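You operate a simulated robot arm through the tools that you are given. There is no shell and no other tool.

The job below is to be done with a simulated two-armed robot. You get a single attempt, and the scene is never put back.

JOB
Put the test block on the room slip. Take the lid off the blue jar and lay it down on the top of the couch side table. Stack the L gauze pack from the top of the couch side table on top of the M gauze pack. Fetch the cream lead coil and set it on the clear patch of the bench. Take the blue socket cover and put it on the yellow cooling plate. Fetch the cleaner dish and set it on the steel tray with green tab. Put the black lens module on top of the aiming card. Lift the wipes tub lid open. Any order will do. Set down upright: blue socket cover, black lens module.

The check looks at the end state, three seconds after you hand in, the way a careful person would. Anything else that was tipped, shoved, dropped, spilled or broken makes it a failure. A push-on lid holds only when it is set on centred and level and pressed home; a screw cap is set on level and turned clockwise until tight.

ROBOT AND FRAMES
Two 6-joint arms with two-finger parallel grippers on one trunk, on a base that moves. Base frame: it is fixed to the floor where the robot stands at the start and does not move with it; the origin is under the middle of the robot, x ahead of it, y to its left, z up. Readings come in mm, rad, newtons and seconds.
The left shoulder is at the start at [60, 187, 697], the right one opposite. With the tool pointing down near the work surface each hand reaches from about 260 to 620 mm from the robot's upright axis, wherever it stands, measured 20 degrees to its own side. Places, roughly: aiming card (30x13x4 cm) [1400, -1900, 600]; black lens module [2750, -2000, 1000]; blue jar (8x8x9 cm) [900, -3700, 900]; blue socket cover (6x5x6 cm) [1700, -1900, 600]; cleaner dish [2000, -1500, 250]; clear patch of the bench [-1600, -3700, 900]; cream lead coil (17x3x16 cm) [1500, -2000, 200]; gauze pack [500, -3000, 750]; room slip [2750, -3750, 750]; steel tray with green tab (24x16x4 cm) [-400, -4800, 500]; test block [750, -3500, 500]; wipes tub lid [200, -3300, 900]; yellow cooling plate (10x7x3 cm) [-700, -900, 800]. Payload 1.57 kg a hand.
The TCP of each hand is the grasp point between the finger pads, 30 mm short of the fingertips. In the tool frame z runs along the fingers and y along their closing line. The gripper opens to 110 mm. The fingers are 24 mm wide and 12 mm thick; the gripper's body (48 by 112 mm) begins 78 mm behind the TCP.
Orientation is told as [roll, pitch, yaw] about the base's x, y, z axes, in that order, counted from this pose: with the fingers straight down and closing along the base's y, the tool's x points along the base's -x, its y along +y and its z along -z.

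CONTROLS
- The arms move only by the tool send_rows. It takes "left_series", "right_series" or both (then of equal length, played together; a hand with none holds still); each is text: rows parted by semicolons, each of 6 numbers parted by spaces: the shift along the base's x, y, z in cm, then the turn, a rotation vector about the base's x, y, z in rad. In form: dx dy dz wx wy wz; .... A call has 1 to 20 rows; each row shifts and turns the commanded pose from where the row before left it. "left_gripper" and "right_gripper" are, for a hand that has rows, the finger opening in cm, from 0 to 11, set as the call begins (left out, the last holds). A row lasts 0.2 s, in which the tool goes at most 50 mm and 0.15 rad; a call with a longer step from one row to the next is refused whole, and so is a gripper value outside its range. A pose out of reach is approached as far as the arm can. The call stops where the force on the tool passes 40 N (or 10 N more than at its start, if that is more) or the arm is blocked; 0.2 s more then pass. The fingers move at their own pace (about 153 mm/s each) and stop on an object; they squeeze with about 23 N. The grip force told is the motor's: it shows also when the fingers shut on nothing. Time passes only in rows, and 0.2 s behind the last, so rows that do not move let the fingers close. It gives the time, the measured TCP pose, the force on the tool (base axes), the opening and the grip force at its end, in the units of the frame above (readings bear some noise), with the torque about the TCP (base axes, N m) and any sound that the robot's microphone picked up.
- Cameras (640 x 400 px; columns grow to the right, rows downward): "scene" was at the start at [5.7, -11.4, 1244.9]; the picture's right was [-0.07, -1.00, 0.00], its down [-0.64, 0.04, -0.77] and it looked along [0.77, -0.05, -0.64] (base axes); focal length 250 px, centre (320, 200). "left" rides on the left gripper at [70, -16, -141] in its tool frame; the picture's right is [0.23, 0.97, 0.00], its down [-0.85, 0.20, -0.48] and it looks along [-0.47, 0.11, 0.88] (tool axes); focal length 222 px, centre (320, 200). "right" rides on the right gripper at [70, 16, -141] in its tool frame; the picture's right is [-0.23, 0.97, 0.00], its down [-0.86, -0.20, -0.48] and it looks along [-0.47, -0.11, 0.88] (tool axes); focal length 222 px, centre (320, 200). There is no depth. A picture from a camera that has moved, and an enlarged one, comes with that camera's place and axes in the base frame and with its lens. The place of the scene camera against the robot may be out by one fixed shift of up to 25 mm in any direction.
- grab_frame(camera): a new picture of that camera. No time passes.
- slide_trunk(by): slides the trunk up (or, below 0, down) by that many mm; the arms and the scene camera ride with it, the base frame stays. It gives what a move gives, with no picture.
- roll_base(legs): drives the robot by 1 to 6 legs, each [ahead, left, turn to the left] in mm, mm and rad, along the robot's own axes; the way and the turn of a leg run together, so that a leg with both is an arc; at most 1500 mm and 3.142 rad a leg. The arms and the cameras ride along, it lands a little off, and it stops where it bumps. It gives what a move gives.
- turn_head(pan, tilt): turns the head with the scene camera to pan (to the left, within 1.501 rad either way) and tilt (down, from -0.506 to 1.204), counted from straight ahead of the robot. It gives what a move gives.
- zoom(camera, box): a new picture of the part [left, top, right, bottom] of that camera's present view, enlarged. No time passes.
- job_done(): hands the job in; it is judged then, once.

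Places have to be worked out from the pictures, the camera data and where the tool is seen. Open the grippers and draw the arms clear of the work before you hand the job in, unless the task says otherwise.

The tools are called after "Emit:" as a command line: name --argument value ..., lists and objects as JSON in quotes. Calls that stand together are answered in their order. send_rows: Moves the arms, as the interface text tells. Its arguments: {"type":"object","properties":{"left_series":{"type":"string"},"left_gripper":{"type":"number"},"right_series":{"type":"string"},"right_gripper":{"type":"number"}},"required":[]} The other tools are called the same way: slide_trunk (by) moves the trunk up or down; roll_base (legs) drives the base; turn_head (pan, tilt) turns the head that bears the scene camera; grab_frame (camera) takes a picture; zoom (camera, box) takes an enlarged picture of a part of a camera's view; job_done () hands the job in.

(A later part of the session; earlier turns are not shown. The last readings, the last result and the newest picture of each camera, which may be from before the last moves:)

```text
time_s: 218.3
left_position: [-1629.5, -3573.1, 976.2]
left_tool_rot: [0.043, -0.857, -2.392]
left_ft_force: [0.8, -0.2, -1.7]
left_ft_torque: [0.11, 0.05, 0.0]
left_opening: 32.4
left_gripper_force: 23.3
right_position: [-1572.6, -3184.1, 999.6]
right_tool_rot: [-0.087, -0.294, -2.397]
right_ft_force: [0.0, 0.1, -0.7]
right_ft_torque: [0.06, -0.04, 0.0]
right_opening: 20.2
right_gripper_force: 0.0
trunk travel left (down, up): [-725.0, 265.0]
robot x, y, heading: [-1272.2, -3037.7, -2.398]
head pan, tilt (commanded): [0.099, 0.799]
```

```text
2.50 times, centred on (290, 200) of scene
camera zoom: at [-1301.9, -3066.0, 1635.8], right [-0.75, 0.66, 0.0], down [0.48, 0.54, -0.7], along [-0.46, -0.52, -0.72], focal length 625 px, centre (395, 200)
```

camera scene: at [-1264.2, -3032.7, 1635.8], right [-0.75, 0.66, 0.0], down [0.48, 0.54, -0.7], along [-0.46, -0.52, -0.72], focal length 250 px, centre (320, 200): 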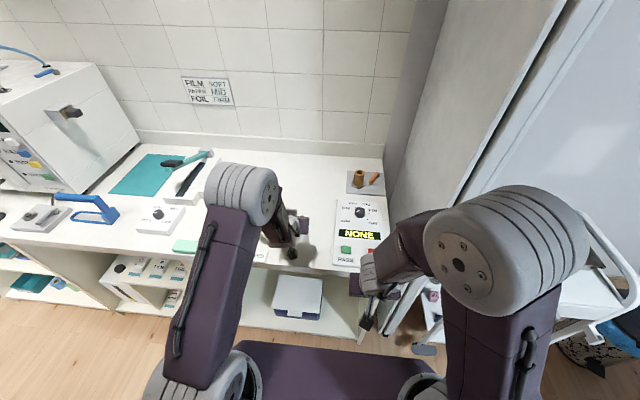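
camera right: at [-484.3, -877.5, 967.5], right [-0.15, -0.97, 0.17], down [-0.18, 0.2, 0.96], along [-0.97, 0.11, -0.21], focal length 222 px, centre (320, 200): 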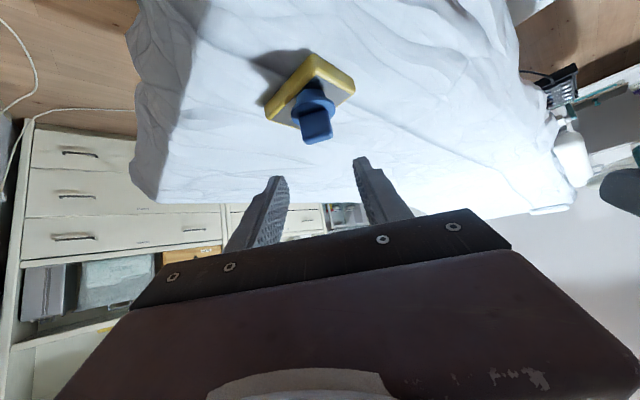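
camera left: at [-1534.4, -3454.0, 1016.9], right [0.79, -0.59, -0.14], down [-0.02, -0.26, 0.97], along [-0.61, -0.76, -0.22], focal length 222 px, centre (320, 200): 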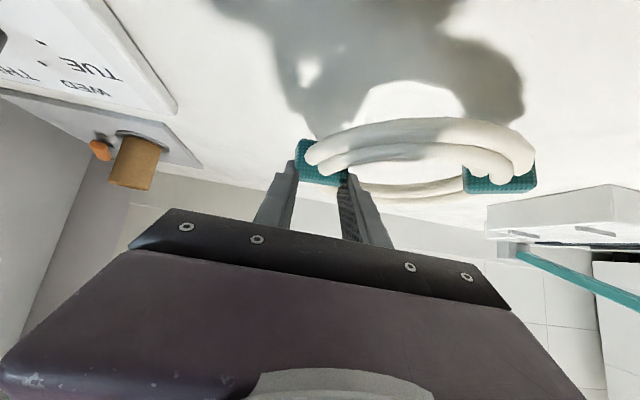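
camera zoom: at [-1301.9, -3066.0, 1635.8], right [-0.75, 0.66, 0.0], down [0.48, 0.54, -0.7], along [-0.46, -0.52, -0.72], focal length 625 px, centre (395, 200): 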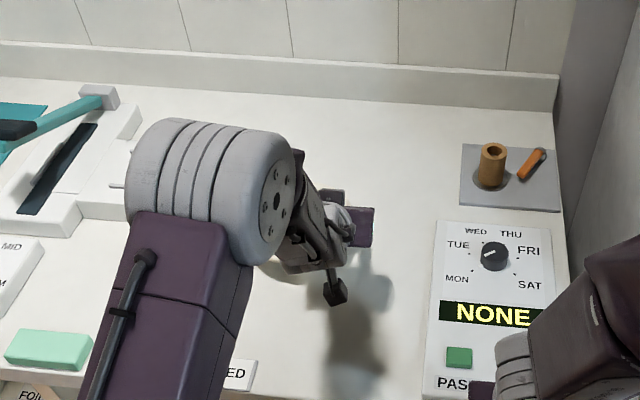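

The coil is centred over the clear area (coil centre ≈[-1585, -3621]). I lower it in steps, watching the force.

Emit:
send_rows --left_series "0 0 -0.8 0 0 0; 0 0 -0.6 0 0 0; 0 0 -0.4 0 0 0; 0 0 -0.4 0 0 0; 0 0 0 0 0 0"

Emit:
grab_frame --camera "left"

```text
time_s: 219.5
left_position: [-1629.4, -3573.4, 956.4]
left_tool_rot: [0.045, -0.858, -2.394]
left_ft_force: [-0.3, -0.2, -2.0]
left_ft_torque: [0.15, 0.06, -0.02]
left_opening: 32.1
left_gripper_force: 22.7
right_position: [-1571.4, -3182.0, 1000.5]
right_tool_rot: [-0.088, -0.292, -2.397]
right_ft_force: [-0.6, -0.8, -0.3]
right_ft_torque: [0.0, -0.02, 0.05]
right_opening: 20.0
right_gripper_force: 0.0
trunk travel left (down, up): [-725.0, 265.0]
robot x, y, heading: [-1273.5, -3042.1, -2.4]
head pan, tilt (commanded): [0.099, 0.799]
```

```text
taken
camera left: at [-1533.3, -3453.3, 995.6], right [0.79, -0.59, -0.14], down [-0.02, -0.26, 0.97], along [-0.61, -0.76, -0.22], focal length 222 px, centre (320, 200)
```

left: 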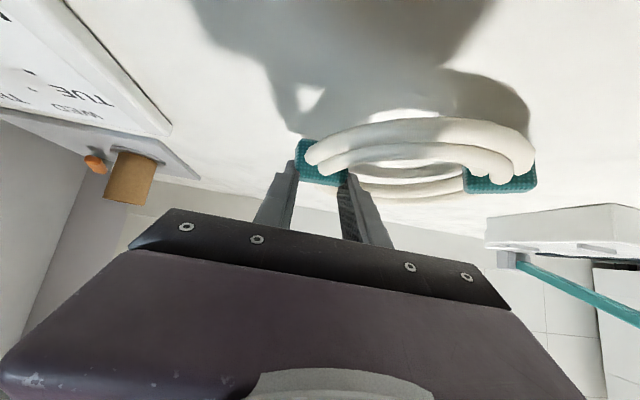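

Emit:
send_rows --left_series "0 0 -0.4 0 0 0; 0 0 -0.4 0 0 0; 0 0 0 0 0 0"

Emit:
send_rows --left_series "0 0 -0.4 0 0 0; 0 0 -0.4 0 0 0; 0 0 0 0 0 0"

Emit:
grab_frame --camera "left"

```text
time_s: 220.3
left_position: [-1629.1, -3573.2, 948.2]
left_tool_rot: [0.044, -0.857, -2.396]
left_ft_force: [0.3, 0.5, -2.7]
left_ft_torque: [0.14, 0.09, -0.04]
left_opening: 32.4
left_gripper_force: 22.9
right_position: [-1572.2, -3183.8, 999.4]
right_tool_rot: [-0.088, -0.292, -2.397]
right_ft_force: [0.1, 0.7, 0.4]
right_ft_torque: [-0.02, -0.02, 0.0]
right_opening: 20.1
right_gripper_force: 0.0
trunk travel left (down, up): [-725.0, 265.0]
robot x, y, heading: [-1268.4, -3042.5, -2.394]
head pan, tilt (commanded): [0.099, 0.799]
```

```text
time_s: 221.1
left_position: [-1630.6, -3574.1, 941.3]
left_tool_rot: [0.046, -0.86, -2.395]
left_ft_force: [-0.7, -0.1, 1.9]
left_ft_torque: [-0.38, -0.12, -0.19]
left_opening: 31.6
left_gripper_force: 22.6
right_position: [-1571.5, -3182.2, 999.0]
right_tool_rot: [-0.089, -0.296, -2.396]
right_ft_force: [1.0, -0.2, 0.6]
right_ft_torque: [-0.01, -0.01, -0.03]
right_opening: 20.3
right_gripper_force: 0.1
trunk travel left (down, up): [-725.0, 265.0]
robot x, y, heading: [-1272.4, -3036.4, -2.396]
head pan, tilt (commanded): [0.099, 0.799]
```

```text
taken
camera left: at [-1533.6, -3453.6, 980.1], right [0.79, -0.59, -0.14], down [-0.02, -0.26, 0.97], along [-0.61, -0.76, -0.22], focal length 222 px, centre (320, 200)
```

left: 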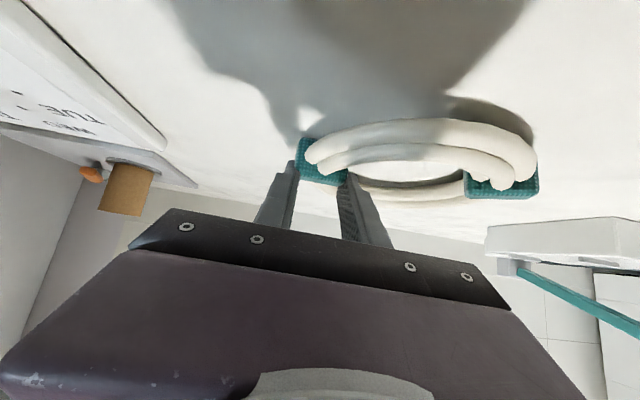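

The far side has touched. I keep lowering so that the coil settles level, watching the force.

Emit:
send_rows --left_series "0 0 -0.4 0 0 0; 0 0 -0.4 0 0 0; 0 0 0 0 0 0"

Emit:
send_rows --left_series "0 0 -0.3 0 0 0; 0 0 -0.3 0 0 0; 0 0 0 0 0 0"

Emit:
zoom --camera "left" --box '[220, 80, 560, 260]'

```text
time_s: 221.9
left_position: [-1629.6, -3573.6, 937.0]
left_tool_rot: [0.046, -0.867, -2.393]
left_ft_force: [-2.4, -2.2, 18.8]
left_ft_torque: [-0.18, 0.19, -0.03]
left_opening: 31.8
left_gripper_force: 22.7
right_position: [-1570.3, -3181.8, 1000.7]
right_tool_rot: [-0.085, -0.296, -2.396]
right_ft_force: [0.1, 0.7, 0.5]
right_ft_torque: [-0.04, 0.01, 0.03]
right_opening: 20.1
right_gripper_force: 0.0
trunk travel left (down, up): [-725.0, 265.0]
robot x, y, heading: [-1272.2, -3038.6, -2.396]
head pan, tilt (commanded): [0.099, 0.799]
```

```text
time_s: 222.7
left_position: [-1627.4, -3570.4, 933.3]
left_tool_rot: [0.046, -0.872, -2.397]
left_ft_force: [2.4, -0.6, 35.6]
left_ft_torque: [-0.61, 0.23, -0.47]
left_opening: 31.9
left_gripper_force: 22.7
right_position: [-1568.9, -3179.3, 1002.0]
right_tool_rot: [-0.086, -0.301, -2.396]
right_ft_force: [-0.1, 0.1, 0.1]
right_ft_torque: [-0.01, -0.03, 0.0]
right_opening: 19.9
right_gripper_force: 0.0
trunk travel left (down, up): [-725.0, 265.0]
robot x, y, heading: [-1272.3, -3042.0, -2.396]
head pan, tilt (commanded): [0.099, 0.799]
```

```text
1.88 times, centred on (390, 170) of left
camera zoom: at [-1531.7, -3451.0, 970.2], right [0.79, -0.59, -0.14], down [-0.01, -0.25, 0.97], along [-0.61, -0.77, -0.2], focal length 418 px, centre (188, 256)
```

zoom: 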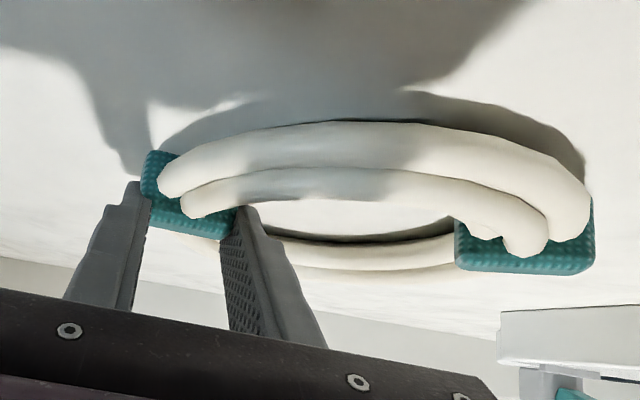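

Firm contact now. I relieve slightly and open the fingers to let the coil lie flat.

Emit:
send_rows --left_series "0 0 0.4 0 0 0; 0 0 0 0 0 0"

Emit:
send_rows --left_series "0 0 0 0 0 0; 0 0 0 0 0 0; 0 0 0 0 0 0" --left_gripper 5.5

Emit:
zoom --camera "left" --box '[220, 80, 560, 260]'

```text
time_s: 223.3
left_position: [-1627.9, -3570.6, 933.6]
left_tool_rot: [0.045, -0.864, -2.396]
left_ft_force: [-0.1, -0.2, 22.8]
left_ft_torque: [-0.64, 0.45, -0.25]
left_opening: 31.9
left_gripper_force: 23.5
right_position: [-1570.6, -3180.0, 1000.1]
right_tool_rot: [-0.086, -0.297, -2.397]
right_ft_force: [-0.1, -0.4, 0.4]
right_ft_torque: [0.02, 0.04, 0.02]
right_opening: 20.2
right_gripper_force: 0.0
trunk travel left (down, up): [-725.0, 265.0]
robot x, y, heading: [-1270.3, -3036.2, -2.396]
head pan, tilt (commanded): [0.099, 0.799]
```

```text
time_s: 224.1
left_position: [-1629.4, -3571.0, 928.4]
left_tool_rot: [0.044, -0.855, -2.393]
left_ft_force: [0.8, 0.3, -0.2]
left_ft_torque: [0.02, -0.01, 0.03]
left_opening: 55.2
left_gripper_force: 0.1
right_position: [-1571.4, -3183.2, 998.7]
right_tool_rot: [-0.087, -0.293, -2.394]
right_ft_force: [-0.3, 0.4, -0.4]
right_ft_torque: [0.0, -0.04, 0.03]
right_opening: 20.0
right_gripper_force: 0.1
trunk travel left (down, up): [-725.0, 265.0]
robot x, y, heading: [-1272.4, -3042.7, -2.396]
head pan, tilt (commanded): [0.099, 0.799]
```

```text
1.88 times, centred on (390, 170) of left
camera zoom: at [-1533.3, -3453.2, 969.1], right [0.79, -0.59, -0.14], down [-0.02, -0.26, 0.96], along [-0.61, -0.76, -0.22], focal length 418 px, centre (188, 256)
```

zoom: 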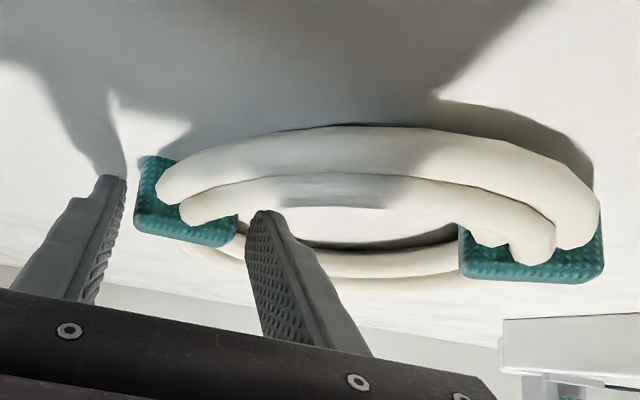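

Released. I raise the hand straight up out of the ring and then pull back, and check the coil.

Emit:
send_rows --left_series "0 0 1 0 0 0; 0 0 2.5 0 0 0; 0 0 3 0 0 0; 1.5 1.4 3 0 0 0; 2.5 2.3 1 0 0 0; 0 0 0 0 0 0"

Emit:
grab_frame --camera "left"

Emit:
zoom --camera "scene" --box '[180, 120, 400, 280]'

```text
time_s: 225.5
left_position: [-1589.8, -3536.9, 1036.6]
left_tool_rot: [0.043, -0.856, -2.393]
left_ft_force: [0.1, -0.6, -0.2]
left_ft_torque: [0.01, -0.02, 0.01]
left_opening: 55.1
left_gripper_force: 0.1
right_position: [-1573.0, -3183.2, 998.6]
right_tool_rot: [-0.09, -0.295, -2.397]
right_ft_force: [-0.4, -0.4, 0.0]
right_ft_torque: [0.02, -0.02, -0.01]
right_opening: 20.1
right_gripper_force: 0.1
trunk travel left (down, up): [-725.0, 265.0]
robot x, y, heading: [-1275.0, -3040.7, -2.396]
head pan, tilt (commanded): [0.099, 0.799]
```

```text
taken
camera left: at [-1494.0, -3417.3, 1075.1], right [0.79, -0.59, -0.14], down [-0.02, -0.26, 0.97], along [-0.61, -0.76, -0.22], focal length 222 px, centre (320, 200)
```

left: 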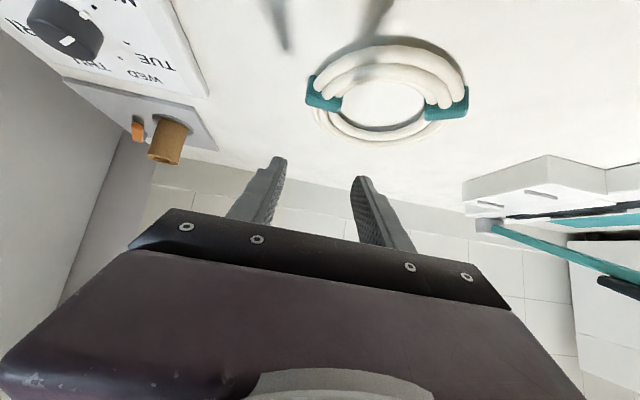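

```text
2.50 times, centred on (290, 200) of scene
camera zoom: at [-1301.7, -3065.7, 1635.8], right [-0.75, 0.66, 0.0], down [0.48, 0.54, -0.7], along [-0.46, -0.52, -0.72], focal length 625 px, centre (395, 200)
```

zoom: 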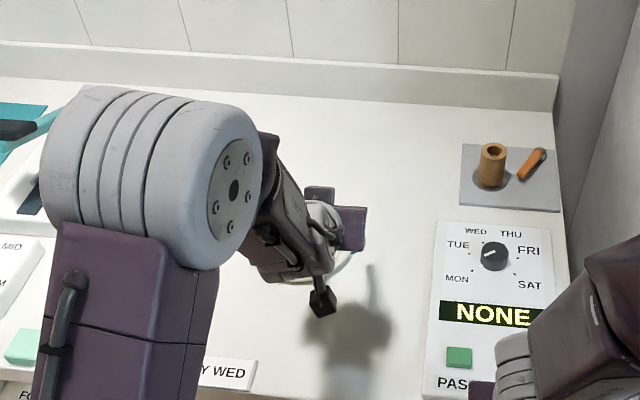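

The coil lies flat on the clear patch. I back off and look left toward the couch side table and tub from here.

Emit:
roll_base --legs '[[-350, 0, 0]]'

Emit:
turn_head --pan 1.45 --tilt 0.45

Emit:
grab_frame --camera "scene"

Emit:
turn_head --pan 0.6 --tilt 0.45

Emit:
grab_frame --camera "scene"

```text
time_s: 227.8
left_position: [-1332.6, -3299.8, 1036.3]
left_tool_rot: [0.044, -0.858, -2.392]
left_ft_force: [-0.4, 0.6, 0.4]
left_ft_torque: [-0.03, 0.02, 0.0]
left_opening: 54.9
left_gripper_force: 0.1
right_position: [-1314.7, -2946.8, 999.9]
right_tool_rot: [-0.087, -0.293, -2.396]
right_ft_force: [-0.1, 0.0, -0.7]
right_ft_torque: [0.01, 0.01, 0.0]
right_opening: 19.8
right_gripper_force: 0.0
trunk travel left (down, up): [-725.0, 265.0]
robot x, y, heading: [-1017.2, -2800.0, -2.395]
head pan, tilt (commanded): [0.099, 0.799]
```

```text
time_s: 229.3
left_position: [-1332.0, -3300.0, 1037.3]
left_tool_rot: [0.044, -0.86, -2.392]
left_ft_force: [0.8, 0.3, -0.3]
left_ft_torque: [0.0, 0.02, 0.02]
left_opening: 54.9
left_gripper_force: 0.1
right_position: [-1314.8, -2946.7, 999.5]
right_tool_rot: [-0.088, -0.295, -2.396]
right_ft_force: [-0.5, -0.9, 0.0]
right_ft_torque: [0.01, -0.01, -0.03]
right_opening: 20.1
right_gripper_force: 0.0
trunk travel left (down, up): [-725.0, 265.0]
robot x, y, heading: [-1014.3, -2799.9, -2.399]
head pan, tilt (commanded): [1.45, 0.45]
```

```text
taken
camera scene: at [-937.0, -2841.9, 1666.3], right [-0.81, -0.59, 0.0], down [-0.25, 0.35, -0.9], along [0.53, -0.73, -0.44], focal length 250 px, centre (320, 200)
```

scene: 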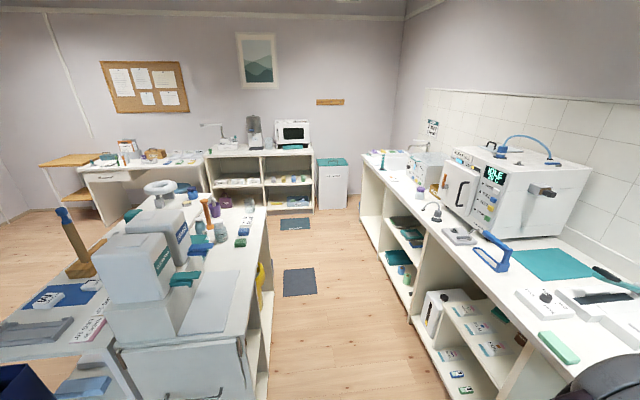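

```text
time_s: 230.5
left_position: [-1331.9, -3300.3, 1037.0]
left_tool_rot: [0.044, -0.859, -2.394]
left_ft_force: [-0.2, 0.0, -0.8]
left_ft_torque: [0.01, -0.01, -0.02]
left_opening: 55.1
left_gripper_force: 0.1
right_position: [-1315.2, -2947.1, 998.4]
right_tool_rot: [-0.088, -0.294, -2.396]
right_ft_force: [-1.1, 0.6, -0.1]
right_ft_torque: [-0.01, -0.01, 0.0]
right_opening: 19.9
right_gripper_force: 0.1
trunk travel left (down, up): [-725.0, 265.0]
robot x, y, heading: [-1015.6, -2804.6, -2.397]
head pan, tilt (commanded): [0.6, 0.45]
```

```text
taken
camera scene: at [-1010.9, -2857.0, 1666.3], right [-0.98, 0.22, 0.0], down [0.1, 0.42, -0.9], along [-0.2, -0.88, -0.44], focal length 250 px, centre (320, 200)
```

scene: 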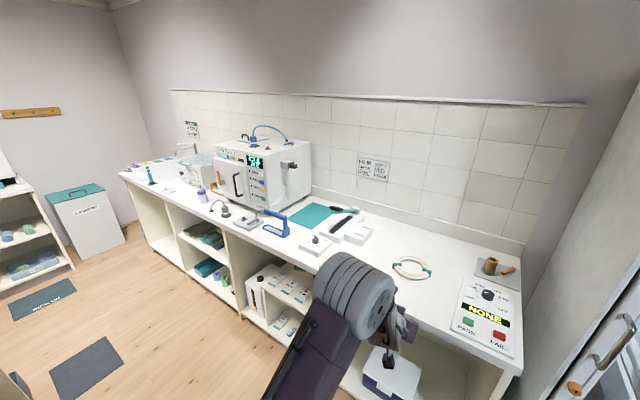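

The island between has a counter on this side too. I look at it closer with zooms.

Emit:
turn_head --pan 1.45 --tilt 0.45

Emit:
zoom --camera "scene" --box '[80, 160, 280, 320]'

Emit:
zoom --camera "scene" --box '[0, 180, 140, 340]'

Emit:
zoom --camera "scene" --box '[60, 120, 330, 240]'

```text
time_s: 231.6
left_position: [-1331.4, -3299.9, 1035.4]
left_tool_rot: [0.043, -0.859, -2.394]
left_ft_force: [0.1, 0.6, -0.9]
left_ft_torque: [0.02, 0.01, 0.01]
left_opening: 54.8
left_gripper_force: 0.2
right_position: [-1314.1, -2946.7, 999.9]
right_tool_rot: [-0.087, -0.296, -2.395]
right_ft_force: [-0.5, 0.7, -0.2]
right_ft_torque: [0.0, -0.01, 0.01]
right_opening: 20.1
right_gripper_force: 0.0
trunk travel left (down, up): [-725.0, 265.0]
robot x, y, heading: [-1016.5, -2800.3, -2.391]
head pan, tilt (commanded): [1.45, 0.45]
```

```text
2.50 times, centred on (180, 240) of scene
camera zoom: at [-936.9, -2841.9, 1666.3], right [-0.81, -0.59, 0.0], down [-0.25, 0.35, -0.9], along [0.53, -0.73, -0.44], focal length 625 px, centre (670, 100)
```

zoom: 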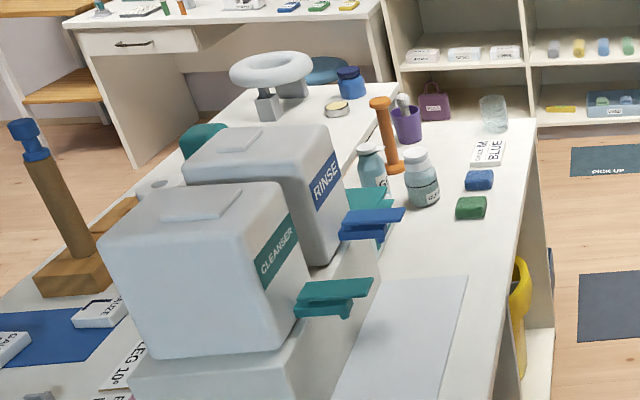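

```text
2.50 times, centred on (70, 260) of scene
camera zoom: at [-936.9, -2841.9, 1666.3], right [-0.81, -0.59, 0.0], down [-0.25, 0.35, -0.9], along [0.53, -0.73, -0.44], focal length 625 px, centre (945, 50)
```

zoom: 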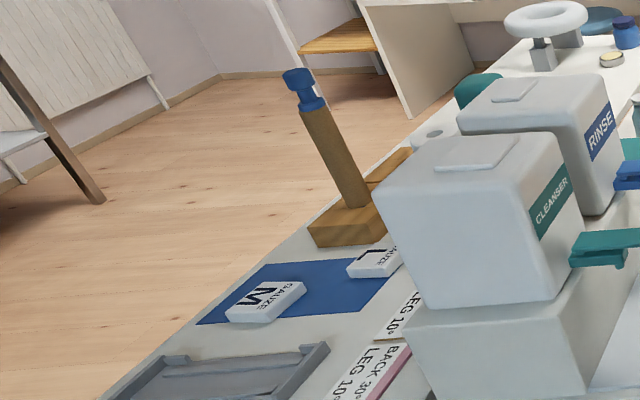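

```text
2.37 times, centred on (195, 180) of scene
camera zoom: at [-936.9, -2841.9, 1666.3], right [-0.81, -0.59, 0.0], down [-0.25, 0.35, -0.9], along [0.53, -0.73, -0.44], focal length 593 px, centre (616, 247)
```

zoom: 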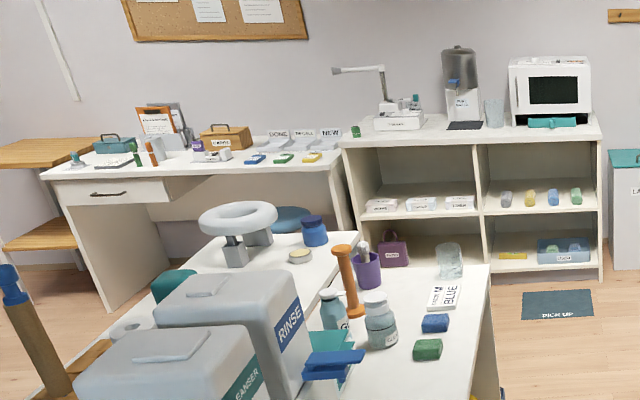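

The blue jar stands at the far end of the couch side table. I untilt both hands to vertical and tuck them, then drive back around to the table's front side.

Emit:
send_rows --left_series "0 0 0 0.0975 -0.1049 0; 0 0 0 0.0975 -0.1049 0; 0 0 0 0.0975 -0.1049 0; 0 0 0 0.0975 -0.1049 0; 0 0 0 0.0975 -0.1049 0; 0 0 0 0.0975 -0.1049 0; 0 0 0 0.0322 0.03 0; 3.5 2.1 0 0 0 0; 3.5 2.1 0 0 0 0; 3.5 2.1 0 0 0 0; 3.5 2.1 0 0 0 0; 3.5 2.1 0 0 0 0; 3.5 2.1 0 0 0 0; 0 0 0 0 0 0" --right_series "-2.6 2.8 0 0 0 0; -2.6 2.8 0 0 0 0; -2.6 2.8 0 0 0 0; 0 0 0 0.1004 -0.108 0; 0 0 0 0.1004 -0.108 0; 0 0 0 -0.0645 -0.0599 0; 0 0 0 0 0 0; 0 0 0 0 0 0; 0 0 0 0 0 0; 0 0 0 0 0 0; 0 0 0 0 0 0; 0 0 0 0 0 0; 0 0 0 0 0 0; 0 0 0 0 0 0"

Emit:
roll_base --legs '[[-1360, 0, 0], [0, 0, 1.61]]'

Emit:
turn_head --pan 0.0 --tilt 0.5

Emit:
grab_frame --camera "scene"

```text
time_s: 234.6
left_position: [-1114.7, -3185.9, 1036.5]
left_tool_rot: [0.063, -0.144, -2.385]
left_ft_force: [0.3, 0.2, -0.1]
left_ft_torque: [0.02, -0.03, -0.02]
left_opening: 54.8
left_gripper_force: 0.1
left hand out of reach, approached as far as the arm can: row 2, 3
right_position: [-1407.7, -2877.9, 989.2]
right_tool_rot: [-0.115, -0.012, -2.395]
right_ft_force: [-0.3, 0.3, -0.3]
right_ft_torque: [0.02, -0.03, -0.03]
right_opening: 20.0
right_gripper_force: 0.0
right hand out of reach, approached as far as the arm can: row 1, 2, 3, 4, 5, 6
trunk travel left (down, up): [-725.0, 265.0]
robot x, y, heading: [-1016.2, -2808.2, -2.396]
head pan, tilt (commanded): [1.45, 0.45]
```

```text
time_s: 245.3
left_position: [359.5, -1979.8, 1037.9]
left_tool_rot: [0.061, -0.144, -0.774]
left_ft_force: [-0.5, 0.4, 0.7]
left_ft_torque: [-0.02, 0.01, 0.02]
left_opening: 55.0
left_gripper_force: 0.0
right_position: [63.2, -2283.9, 989.1]
right_tool_rot: [-0.113, -0.01, -0.786]
right_ft_force: [0.1, 0.7, 0.0]
right_ft_torque: [-0.04, -0.05, -0.01]
right_opening: 20.0
right_gripper_force: 0.1
trunk travel left (down, up): [-725.0, 265.0]
robot x, y, heading: [-27.8, -1896.0, -0.782]
head pan, tilt (commanded): [1.45, 0.45]
```

```text
time_s: 246.8
left_position: [359.5, -1978.8, 1037.6]
left_tool_rot: [0.06, -0.146, -0.775]
left_ft_force: [0.4, -0.6, -1.3]
left_ft_torque: [0.0, 0.02, -0.02]
left_opening: 54.8
left_gripper_force: 0.2
right_position: [62.0, -2284.9, 990.2]
right_tool_rot: [-0.116, -0.012, -0.784]
right_ft_force: [0.4, 0.4, 0.4]
right_ft_torque: [-0.02, 0.02, 0.0]
right_opening: 19.8
right_gripper_force: 0.1
trunk travel left (down, up): [-725.0, 265.0]
robot x, y, heading: [-29.6, -1896.2, -0.785]
head pan, tilt (commanded): [0.0, 0.499]
```

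```text
taken
camera scene: at [-25.8, -1923.2, 1661.8], right [-0.71, -0.71, 0.0], down [-0.34, 0.34, -0.88], along [0.62, -0.62, -0.48], focal length 250 px, centre (320, 200)
```

scene: 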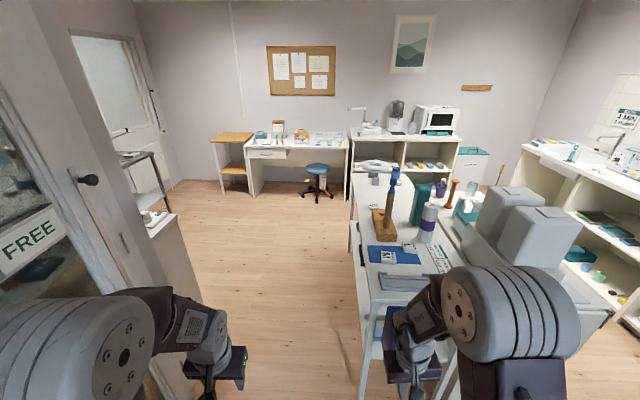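

I shift left into the corridor and drive forward to stand beside the table, then turn right to face it.

Emit:
roll_base --legs '[[0, 270, 0], [900, 0, 0], [0, 0, -1.57]]'

Emit:
turn_head --pan 0.0 --tilt 0.7

Emit:
grab_frame --camera "scene"

```text
time_s: 256.9
left_position: [720.7, -2730.4, 1037.6]
left_tool_rot: [0.063, -0.145, -2.341]
left_ft_force: [0.6, 0.4, 0.3]
left_ft_torque: [0.0, -0.02, -0.01]
left_opening: 55.0
left_gripper_force: 0.1
right_position: [413.1, -2436.0, 989.3]
right_tool_rot: [-0.114, -0.009, -2.349]
right_ft_force: [0.1, -0.7, 0.1]
right_ft_torque: [-0.02, -0.01, -0.01]
right_opening: 20.1
right_gripper_force: 0.1
trunk travel left (down, up): [-725.0, 265.0]
robot x, y, heading: [798.3, -2342.4, -2.35]
head pan, tilt (commanded): [0.0, 0.499]
```

```text
time_s: 257.6
left_position: [720.5, -2731.5, 1036.5]
left_tool_rot: [0.062, -0.145, -2.34]
left_ft_force: [-0.5, -0.3, -0.7]
left_ft_torque: [0.01, -0.02, -0.01]
left_opening: 54.7
left_gripper_force: 0.1
right_position: [412.3, -2437.1, 990.4]
right_tool_rot: [-0.114, -0.01, -2.35]
right_ft_force: [-0.8, 0.1, 0.6]
right_ft_torque: [0.02, -0.02, -0.01]
right_opening: 19.9
right_gripper_force: 0.0
trunk travel left (down, up): [-725.0, 265.0]
robot x, y, heading: [800.4, -2345.1, -2.35]
head pan, tilt (commanded): [0.0, 0.7]
```

```text
taken
camera scene: at [763.9, -2366.6, 1644.1], right [-0.71, 0.7, 0.0], down [0.45, 0.46, -0.77], along [-0.54, -0.54, -0.64], focal length 250 px, centre (320, 200)
```

scene: 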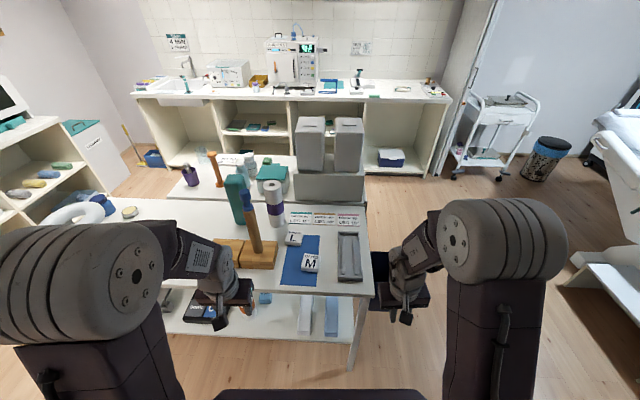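

I zoom on the table: gauze packs, the tub candidates, and the jar end.

Emit:
zoom --camera "scene" --box '[190, 140, 380, 300]'

Emit:
zoom --camera "scene" --box '[20, 140, 240, 260]'

Emit:
zoom --camera "scene" --box '[140, 240, 370, 380]'

```text
2.50 times, centred on (285, 220) of scene
camera zoom: at [763.9, -2366.6, 1644.1], right [-0.71, 0.7, 0.0], down [0.45, 0.46, -0.77], along [-0.54, -0.54, -0.64], focal length 625 px, centre (408, 150)
```

zoom: 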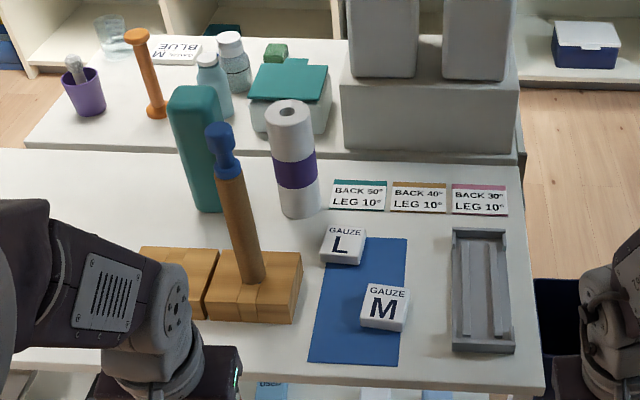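

```text
2.91 times, centred on (130, 200) of scene
camera zoom: at [763.9, -2366.6, 1644.1], right [-0.71, 0.7, 0.0], down [0.45, 0.46, -0.77], along [-0.54, -0.54, -0.64], focal length 727 px, centre (873, 200)
```

zoom: 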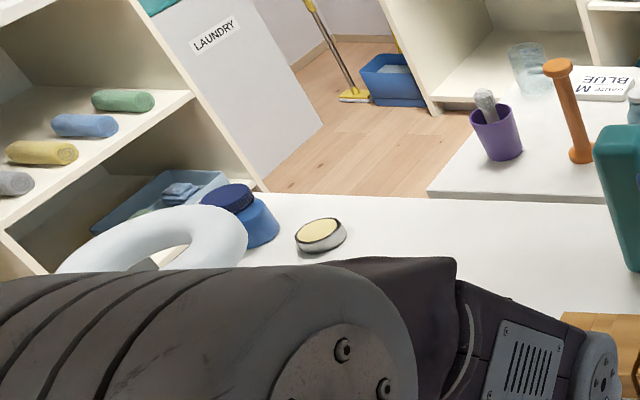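

```text
2.78 times, centred on (255, 310) of scene
camera zoom: at [763.9, -2366.6, 1644.1], right [-0.71, 0.7, 0.0], down [0.45, 0.46, -0.77], along [-0.54, -0.54, -0.64], focal length 696 px, centre (501, -106)
```

zoom: 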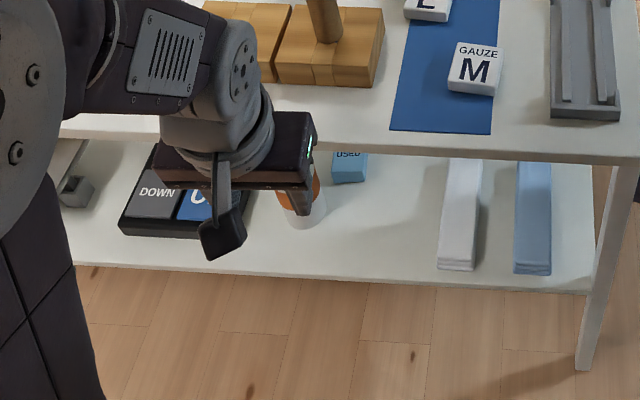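

The wipes tub (teal hinged lid) is on the counter behind; the packs L and M are on the near end of this table. I straighten both hands to vertical first.

Emit:
send_rows --left_series "0 0 0 0.1041 -0.1009 0; 0 0 0 0.0431 0.0445 0; 0 0 0 0 0 0" --right_series "0 0 0 -0.0793 -0.0819 0; 0 0 0 0.0072 -0.007 0; 0 0 0 0 0 0" --left_gripper 9

Emit:
grab_frame --camera "left"

Emit:
grab_frame --camera "right"

```text
time_s: 258.4
left_position: [720.1, -2730.1, 1037.4]
left_tool_rot: [-0.002, 0.002, -2.34]
left_ft_force: [-0.2, 0.4, 0.0]
left_ft_torque: [-0.03, 0.01, -0.03]
left_opening: 90.0
left_gripper_force: 0.0
right_position: [414.1, -2435.5, 989.8]
right_tool_rot: [-0.119, -0.001, -2.35]
right_ft_force: [-0.5, 0.9, -0.7]
right_ft_torque: [-0.01, 0.0, -0.01]
right_opening: 20.0
right_gripper_force: 0.1
right hand out of reach, approached as far as the arm can: row 1
trunk travel left (down, up): [-725.0, 265.0]
robot x, y, heading: [801.3, -2341.0, -2.351]
head pan, tilt (commanded): [0.0, 0.7]
```

```text
taken
camera left: at [756.3, -2669.7, 1178.3], right [0.86, -0.51, 0.0], down [-0.45, -0.75, 0.48], along [-0.25, -0.41, -0.88], focal length 222 px, centre (320, 200)
```

left: 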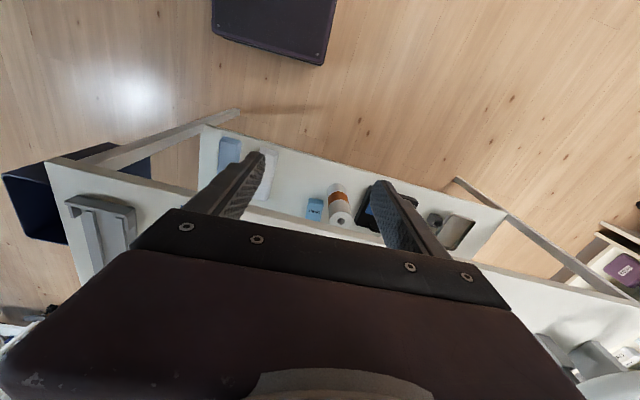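

```text
taken
camera right: at [486.0, -2408.6, 1127.4], right [0.53, -0.84, -0.11], down [-0.7, -0.51, 0.5], along [-0.48, -0.18, -0.86], focal length 222 px, centre (320, 200)
```

right: 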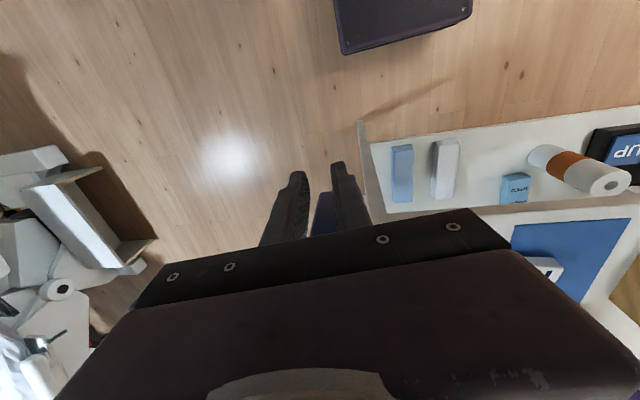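

Both hands are usable. I drive 150 mm closer to the table and move the left hand over the gauze packs to measure them with its camera.

Emit:
roll_base --legs '[[150, 0, 0]]'

Emit:
send_rows --left_series "-4.4 -0.5 0 0 0 0; -4.4 -0.5 0 0 0 0; -4.4 -0.5 0 0 0 0; -4.4 -1.5 0 0 0 0; -4.4 -1.5 0 0 0 0; -4.4 -1.5 0 0 0 0; -3.5 -3.5 0 0 0 0; -3.5 -3.5 0 0 0 0; 0 0 0 0 0 0"

Emit:
grab_frame --camera "left"

Emit:
grab_frame --camera "scene"

```text
time_s: 259.8
left_position: [615.7, -2835.7, 1036.8]
left_tool_rot: [0.001, -0.001, -2.341]
left_ft_force: [0.1, 0.1, 0.1]
left_ft_torque: [0.02, -0.01, -0.01]
left_opening: 89.8
left_gripper_force: 0.0
right_position: [308.5, -2540.9, 989.7]
right_tool_rot: [-0.119, -0.003, -2.351]
right_ft_force: [1.0, 0.3, 0.7]
right_ft_torque: [-0.01, 0.02, 0.01]
right_opening: 19.9
right_gripper_force: 0.1
trunk travel left (down, up): [-725.0, 265.0]
robot x, y, heading: [693.6, -2447.9, -2.355]
head pan, tilt (commanded): [0.0, 0.7]
```

```text
time_s: 261.8
left_position: [340.6, -2920.1, 1031.0]
left_tool_rot: [0.0, 0.0, -2.34]
left_ft_force: [0.6, 0.4, -0.1]
left_ft_torque: [0.04, 0.0, -0.04]
left_opening: 90.2
left_gripper_force: 0.0
left hand out of reach, approached as far as the arm can: row 7, 8
right_position: [308.0, -2541.1, 988.7]
right_tool_rot: [-0.12, -0.002, -2.352]
right_ft_force: [0.9, -0.1, 0.1]
right_ft_torque: [0.0, -0.02, 0.0]
right_opening: 20.4
right_gripper_force: 0.1
trunk travel left (down, up): [-725.0, 265.0]
robot x, y, heading: [694.2, -2450.3, -2.351]
head pan, tilt (commanded): [0.0, 0.7]
```

```text
taken
camera left: at [377.2, -2859.6, 1172.3], right [0.86, -0.52, 0.0], down [-0.45, -0.75, 0.48], along [-0.25, -0.41, -0.88], focal length 222 px, centre (320, 200)
```

left: 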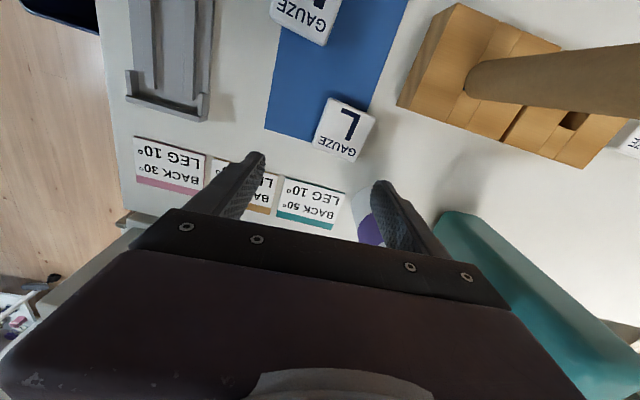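

```text
taken
camera scene: at [657.8, -2472.9, 1644.1], right [-0.71, 0.7, 0.0], down [0.45, 0.46, -0.76], along [-0.54, -0.54, -0.64], focal length 250 px, centre (320, 200)
```

scene: 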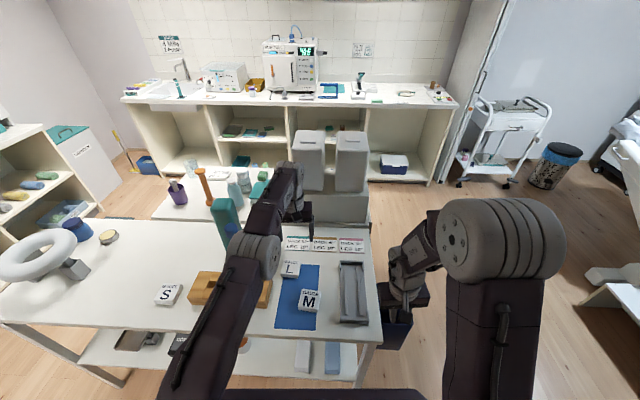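

I back the hand 110 mm toward me to get a second view of L and M for triangulation (the tall roll and bottle are close to this spot, so I stay high).

Emit:
zoom --camera "left" --box '[240, 0, 420, 180]'

Emit:
send_rows --left_series "3.5 3.6 0 0 0 0; 3.5 3.6 0 0 0 0; 1 1 0 0 0 0; 0 0 0 0 0 0"

Emit:
grab_frame --camera "left"

Emit:
zoom --camera "left" --box '[220, 0, 400, 180]'

```text
2.22 times, centred on (330, 90) of left
camera zoom: at [377.2, -2859.6, 1172.3], right [0.86, -0.52, 0.0], down [-0.45, -0.75, 0.48], along [-0.25, -0.41, -0.88], focal length 494 px, centre (298, 444)
```

zoom: 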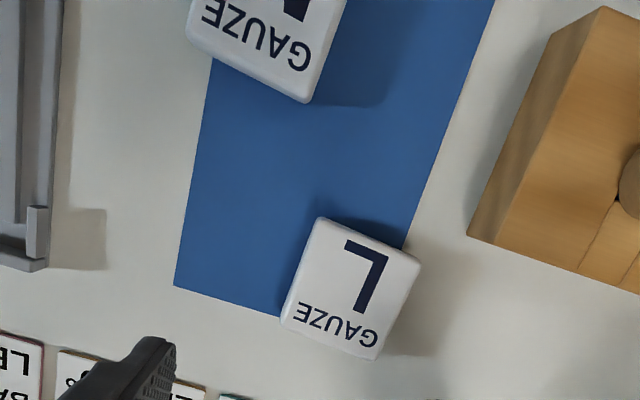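

```text
refused: row 1 steps farther than a row can; nothing moved
```

```text
taken
camera left: at [377.2, -2859.6, 1172.3], right [0.86, -0.52, 0.0], down [-0.45, -0.75, 0.48], along [-0.25, -0.41, -0.88], focal length 222 px, centre (320, 200)
```

left: 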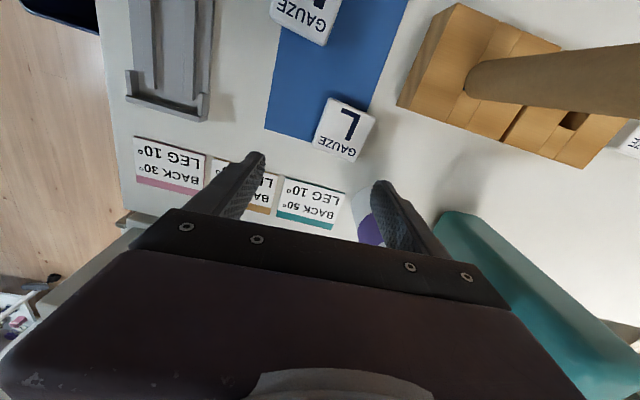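

```text
2.22 times, centred on (310, 90) of left
camera zoom: at [377.2, -2859.6, 1172.3], right [0.86, -0.52, 0.0], down [-0.45, -0.75, 0.48], along [-0.25, -0.41, -0.88], focal length 494 px, centre (342, 444)
```

zoom: 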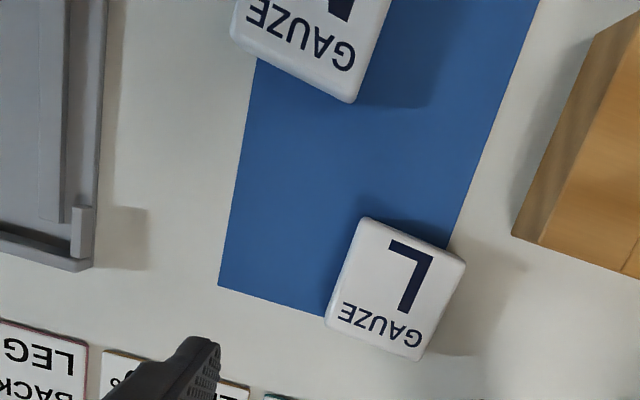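

The rows were just over the 50 mm step limit; I use smaller steps.

Emit:
send_rows --left_series "3.3 3.3 0 0 0 0; 3.3 3.3 0 0 0 0; 1.2 1.2 0 0 0 0; 0 0 0 0 0 0"

Emit:
grab_frame --camera "left"

Emit:
zoom --camera "left" --box '[220, 40, 400, 220]'

```text
time_s: 262.8
left_position: [418.6, -2842.6, 1031.3]
left_tool_rot: [0.0, -0.001, -2.339]
left_ft_force: [0.0, -0.6, 0.4]
left_ft_torque: [-0.02, -0.01, -0.01]
left_opening: 89.9
left_gripper_force: 0.1
right_position: [308.3, -2541.6, 989.8]
right_tool_rot: [-0.12, -0.002, -2.35]
right_ft_force: [-0.3, -0.8, 0.0]
right_ft_torque: [-0.01, 0.0, 0.02]
right_opening: 19.7
right_gripper_force: 0.0
trunk travel left (down, up): [-725.0, 265.0]
robot x, y, heading: [695.5, -2452.9, -2.35]
head pan, tilt (commanded): [0.0, 0.7]
```

```text
taken
camera left: at [455.6, -2780.4, 1172.4], right [0.86, -0.52, 0.0], down [-0.45, -0.75, 0.48], along [-0.25, -0.41, -0.88], focal length 222 px, centre (320, 200)
```

left: 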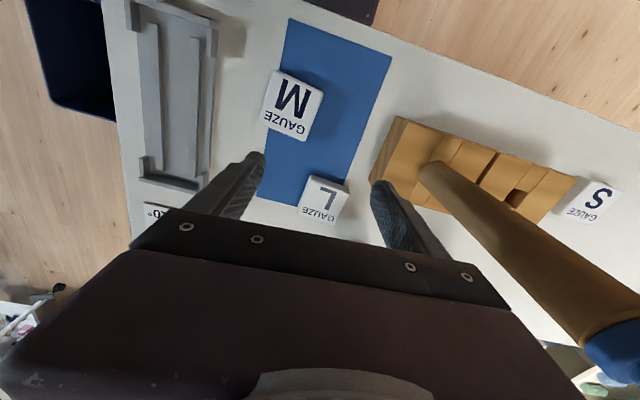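

```text
2.22 times, centred on (310, 130) of left
camera zoom: at [455.6, -2780.4, 1172.4], right [0.86, -0.52, 0.0], down [-0.45, -0.75, 0.48], along [-0.25, -0.41, -0.88], focal length 494 px, centre (342, 356)
```

zoom: 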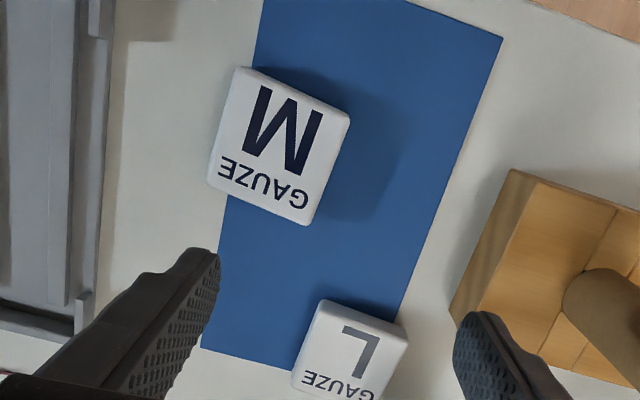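

Packs are ~60 mm squares with tops at z≈862 (table ≈842). L is centred at about [373, -2929], rotated to yaw ≈−2.50. I turn the hand to match and come over L at a safe height.

Emit:
send_rows --left_series "-1.52 -2.89 -2.0 0 0 -0.08; -1.52 -2.89 -2.0 0 0 -0.08; -1.52 -2.89 -2.0 0 0 0; 0 0 -2 0 0 0; 0 0 0 0 0 0" --left_gripper 9

Emit:
grab_frame --camera "left"

Emit:
zoom --camera "scene" --box '[200, 180, 380, 340]'

```text
time_s: 264.0
left_position: [375.5, -2927.7, 949.5]
left_tool_rot: [0.001, 0.0, -2.501]
left_ft_force: [0.4, -0.1, 0.1]
left_ft_torque: [-0.01, 0.01, -0.01]
left_opening: 90.1
left_gripper_force: 0.1
right_position: [308.0, -2541.5, 989.5]
right_tool_rot: [-0.119, -0.003, -2.352]
right_ft_force: [0.5, 0.5, 0.0]
right_ft_torque: [0.0, -0.05, 0.04]
right_opening: 20.1
right_gripper_force: 0.0
trunk travel left (down, up): [-725.0, 265.0]
robot x, y, heading: [696.0, -2450.4, -2.351]
head pan, tilt (commanded): [0.0, 0.7]
```

```text
taken
camera left: at [421.0, -2873.4, 1091.8], right [0.76, -0.65, 0.0], down [-0.57, -0.67, 0.48], along [-0.31, -0.37, -0.88], focal length 222 px, centre (320, 200)
```

left: 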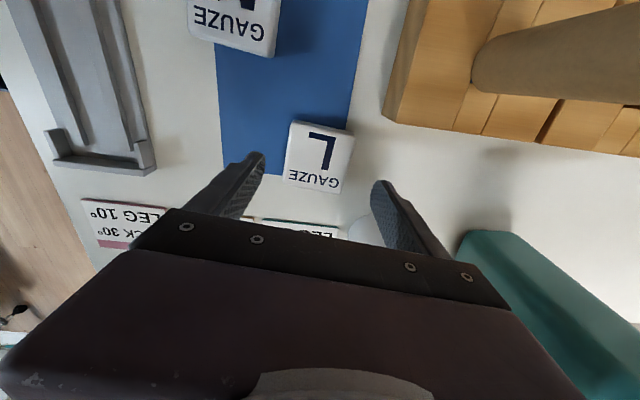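

```text
2.50 times, centred on (290, 260) of scene
camera zoom: at [659.0, -2472.4, 1644.1], right [-0.71, 0.7, 0.0], down [0.45, 0.46, -0.77], along [-0.54, -0.54, -0.64], focal length 625 px, centre (395, 50)
```

zoom: 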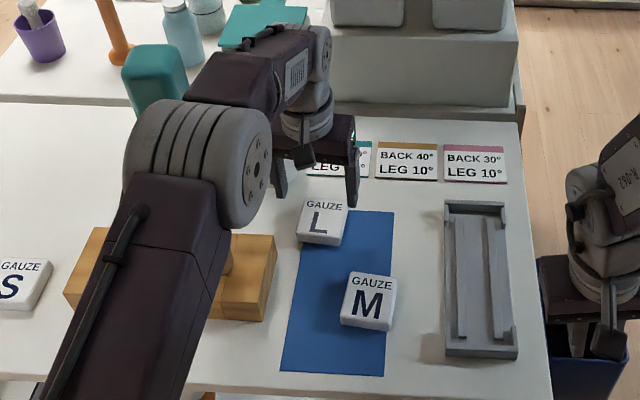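

L is exactly centred and aligned between the fingers. I descend to z≈875 and grip it.

Emit:
send_rows --left_series "0 0 -3 0 0 0; 0 0 -2.5 0 0 0; 0 0 -1.3 0 0 0; 0 0 -0.5 0 0 0; 0 0 0 0 0 0"

```text
time_s: 265.2
left_position: [375.0, -2927.5, 882.1]
left_tool_rot: [0.0, -0.009, -2.499]
left_ft_force: [-1.1, -3.2, 30.2]
left_ft_torque: [1.32, 0.61, -0.02]
left_opening: 88.7
left_gripper_force: 0.0
right_position: [310.2, -2539.6, 990.1]
right_tool_rot: [-0.119, -0.004, -2.351]
right_ft_force: [0.2, 0.0, 0.9]
right_ft_torque: [0.01, 0.0, 0.0]
right_opening: 20.0
right_gripper_force: 0.1
trunk travel left (down, up): [-725.0, 265.0]
robot x, y, heading: [699.1, -2446.4, -2.354]
head pan, tilt (commanded): [0.0, 0.7]
```

The right fingertip touched the mat at z≈852. I raise a few millimetres and close on the pack.

Emit:
send_rows --left_series "0 0 0.8 0 0 0; 0 0 0 0 0 0"

Emit:
send_rows --left_series "0 0 0 0 0 0; 0 0 0 0 0 0; 0 0 0 0 0 0" --left_gripper 4

```text
time_s: 265.8
left_position: [375.5, -2928.1, 886.1]
left_tool_rot: [0.0, 0.001, -2.501]
left_ft_force: [0.5, -0.1, -0.9]
left_ft_torque: [0.01, 0.05, 0.0]
left_opening: 90.1
left_gripper_force: 0.1
right_position: [308.1, -2540.5, 989.8]
right_tool_rot: [-0.119, -0.003, -2.351]
right_ft_force: [0.3, -0.1, -0.2]
right_ft_torque: [-0.04, -0.03, 0.04]
right_opening: 19.7
right_gripper_force: 0.0
trunk travel left (down, up): [-725.0, 265.0]
robot x, y, heading: [696.6, -2449.3, -2.35]
head pan, tilt (commanded): [0.0, 0.7]
```

```text
time_s: 266.6
left_position: [374.9, -2928.6, 885.3]
left_tool_rot: [-0.001, 0.0, -2.501]
left_ft_force: [0.5, 0.0, 0.3]
left_ft_torque: [0.01, -0.03, 0.01]
left_opening: 64.7
left_gripper_force: 22.4
right_position: [308.1, -2540.6, 989.1]
right_tool_rot: [-0.117, -0.002, -2.351]
right_ft_force: [-0.2, 0.4, -0.3]
right_ft_torque: [-0.01, 0.01, 0.02]
right_opening: 19.8
right_gripper_force: 0.2
trunk travel left (down, up): [-725.0, 265.0]
robot x, y, heading: [694.5, -2448.5, -2.352]
head pan, tilt (commanded): [0.0, 0.7]
```

L is gripped (64.7 mm). I lift it and carry it over M, then check the alignment.

Emit:
send_rows --left_series "0 0 2 0 0 0; 0 0 3 0 0 0; 0 0 2 0 0 0; 0.5 2.2 0 0 0 0; 0.5 2.4 0 0 0 0; 0.5 2.4 0 0 0 0; 0 0 0 0 0 0"

Emit:
grab_frame --camera "left"

Emit:
zoom --camera "scene" --box '[200, 180, 380, 340]'

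```text
time_s: 268.2
left_position: [390.1, -2858.5, 956.2]
left_tool_rot: [0.001, 0.0, -2.502]
left_ft_force: [-0.4, -0.2, 0.0]
left_ft_torque: [0.02, -0.01, 0.02]
left_opening: 64.6
left_gripper_force: 23.0
right_position: [308.2, -2540.5, 989.2]
right_tool_rot: [-0.119, -0.001, -2.352]
right_ft_force: [-0.6, -0.5, -0.2]
right_ft_torque: [0.01, -0.02, 0.0]
right_opening: 19.8
right_gripper_force: 0.1
trunk travel left (down, up): [-725.0, 265.0]
robot x, y, heading: [697.8, -2445.6, -2.359]
head pan, tilt (commanded): [0.0, 0.7]
```

```text
taken
camera left: at [435.4, -2804.1, 1096.8], right [0.76, -0.64, 0.0], down [-0.57, -0.67, 0.48], along [-0.31, -0.37, -0.88], focal length 222 px, centre (320, 200)
```

left: 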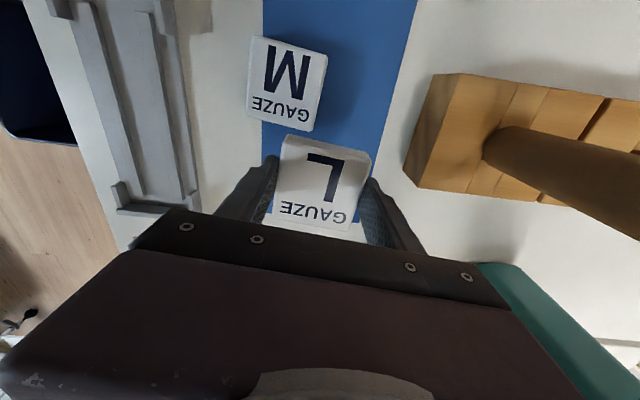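

```text
2.50 times, centred on (290, 260) of scene
camera zoom: at [658.6, -2473.2, 1644.1], right [-0.71, 0.7, 0.0], down [0.45, 0.46, -0.76], along [-0.54, -0.54, -0.64], focal length 625 px, centre (395, 50)
```

zoom: 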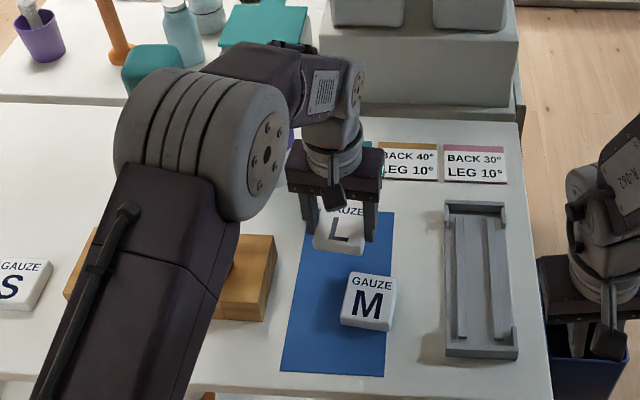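

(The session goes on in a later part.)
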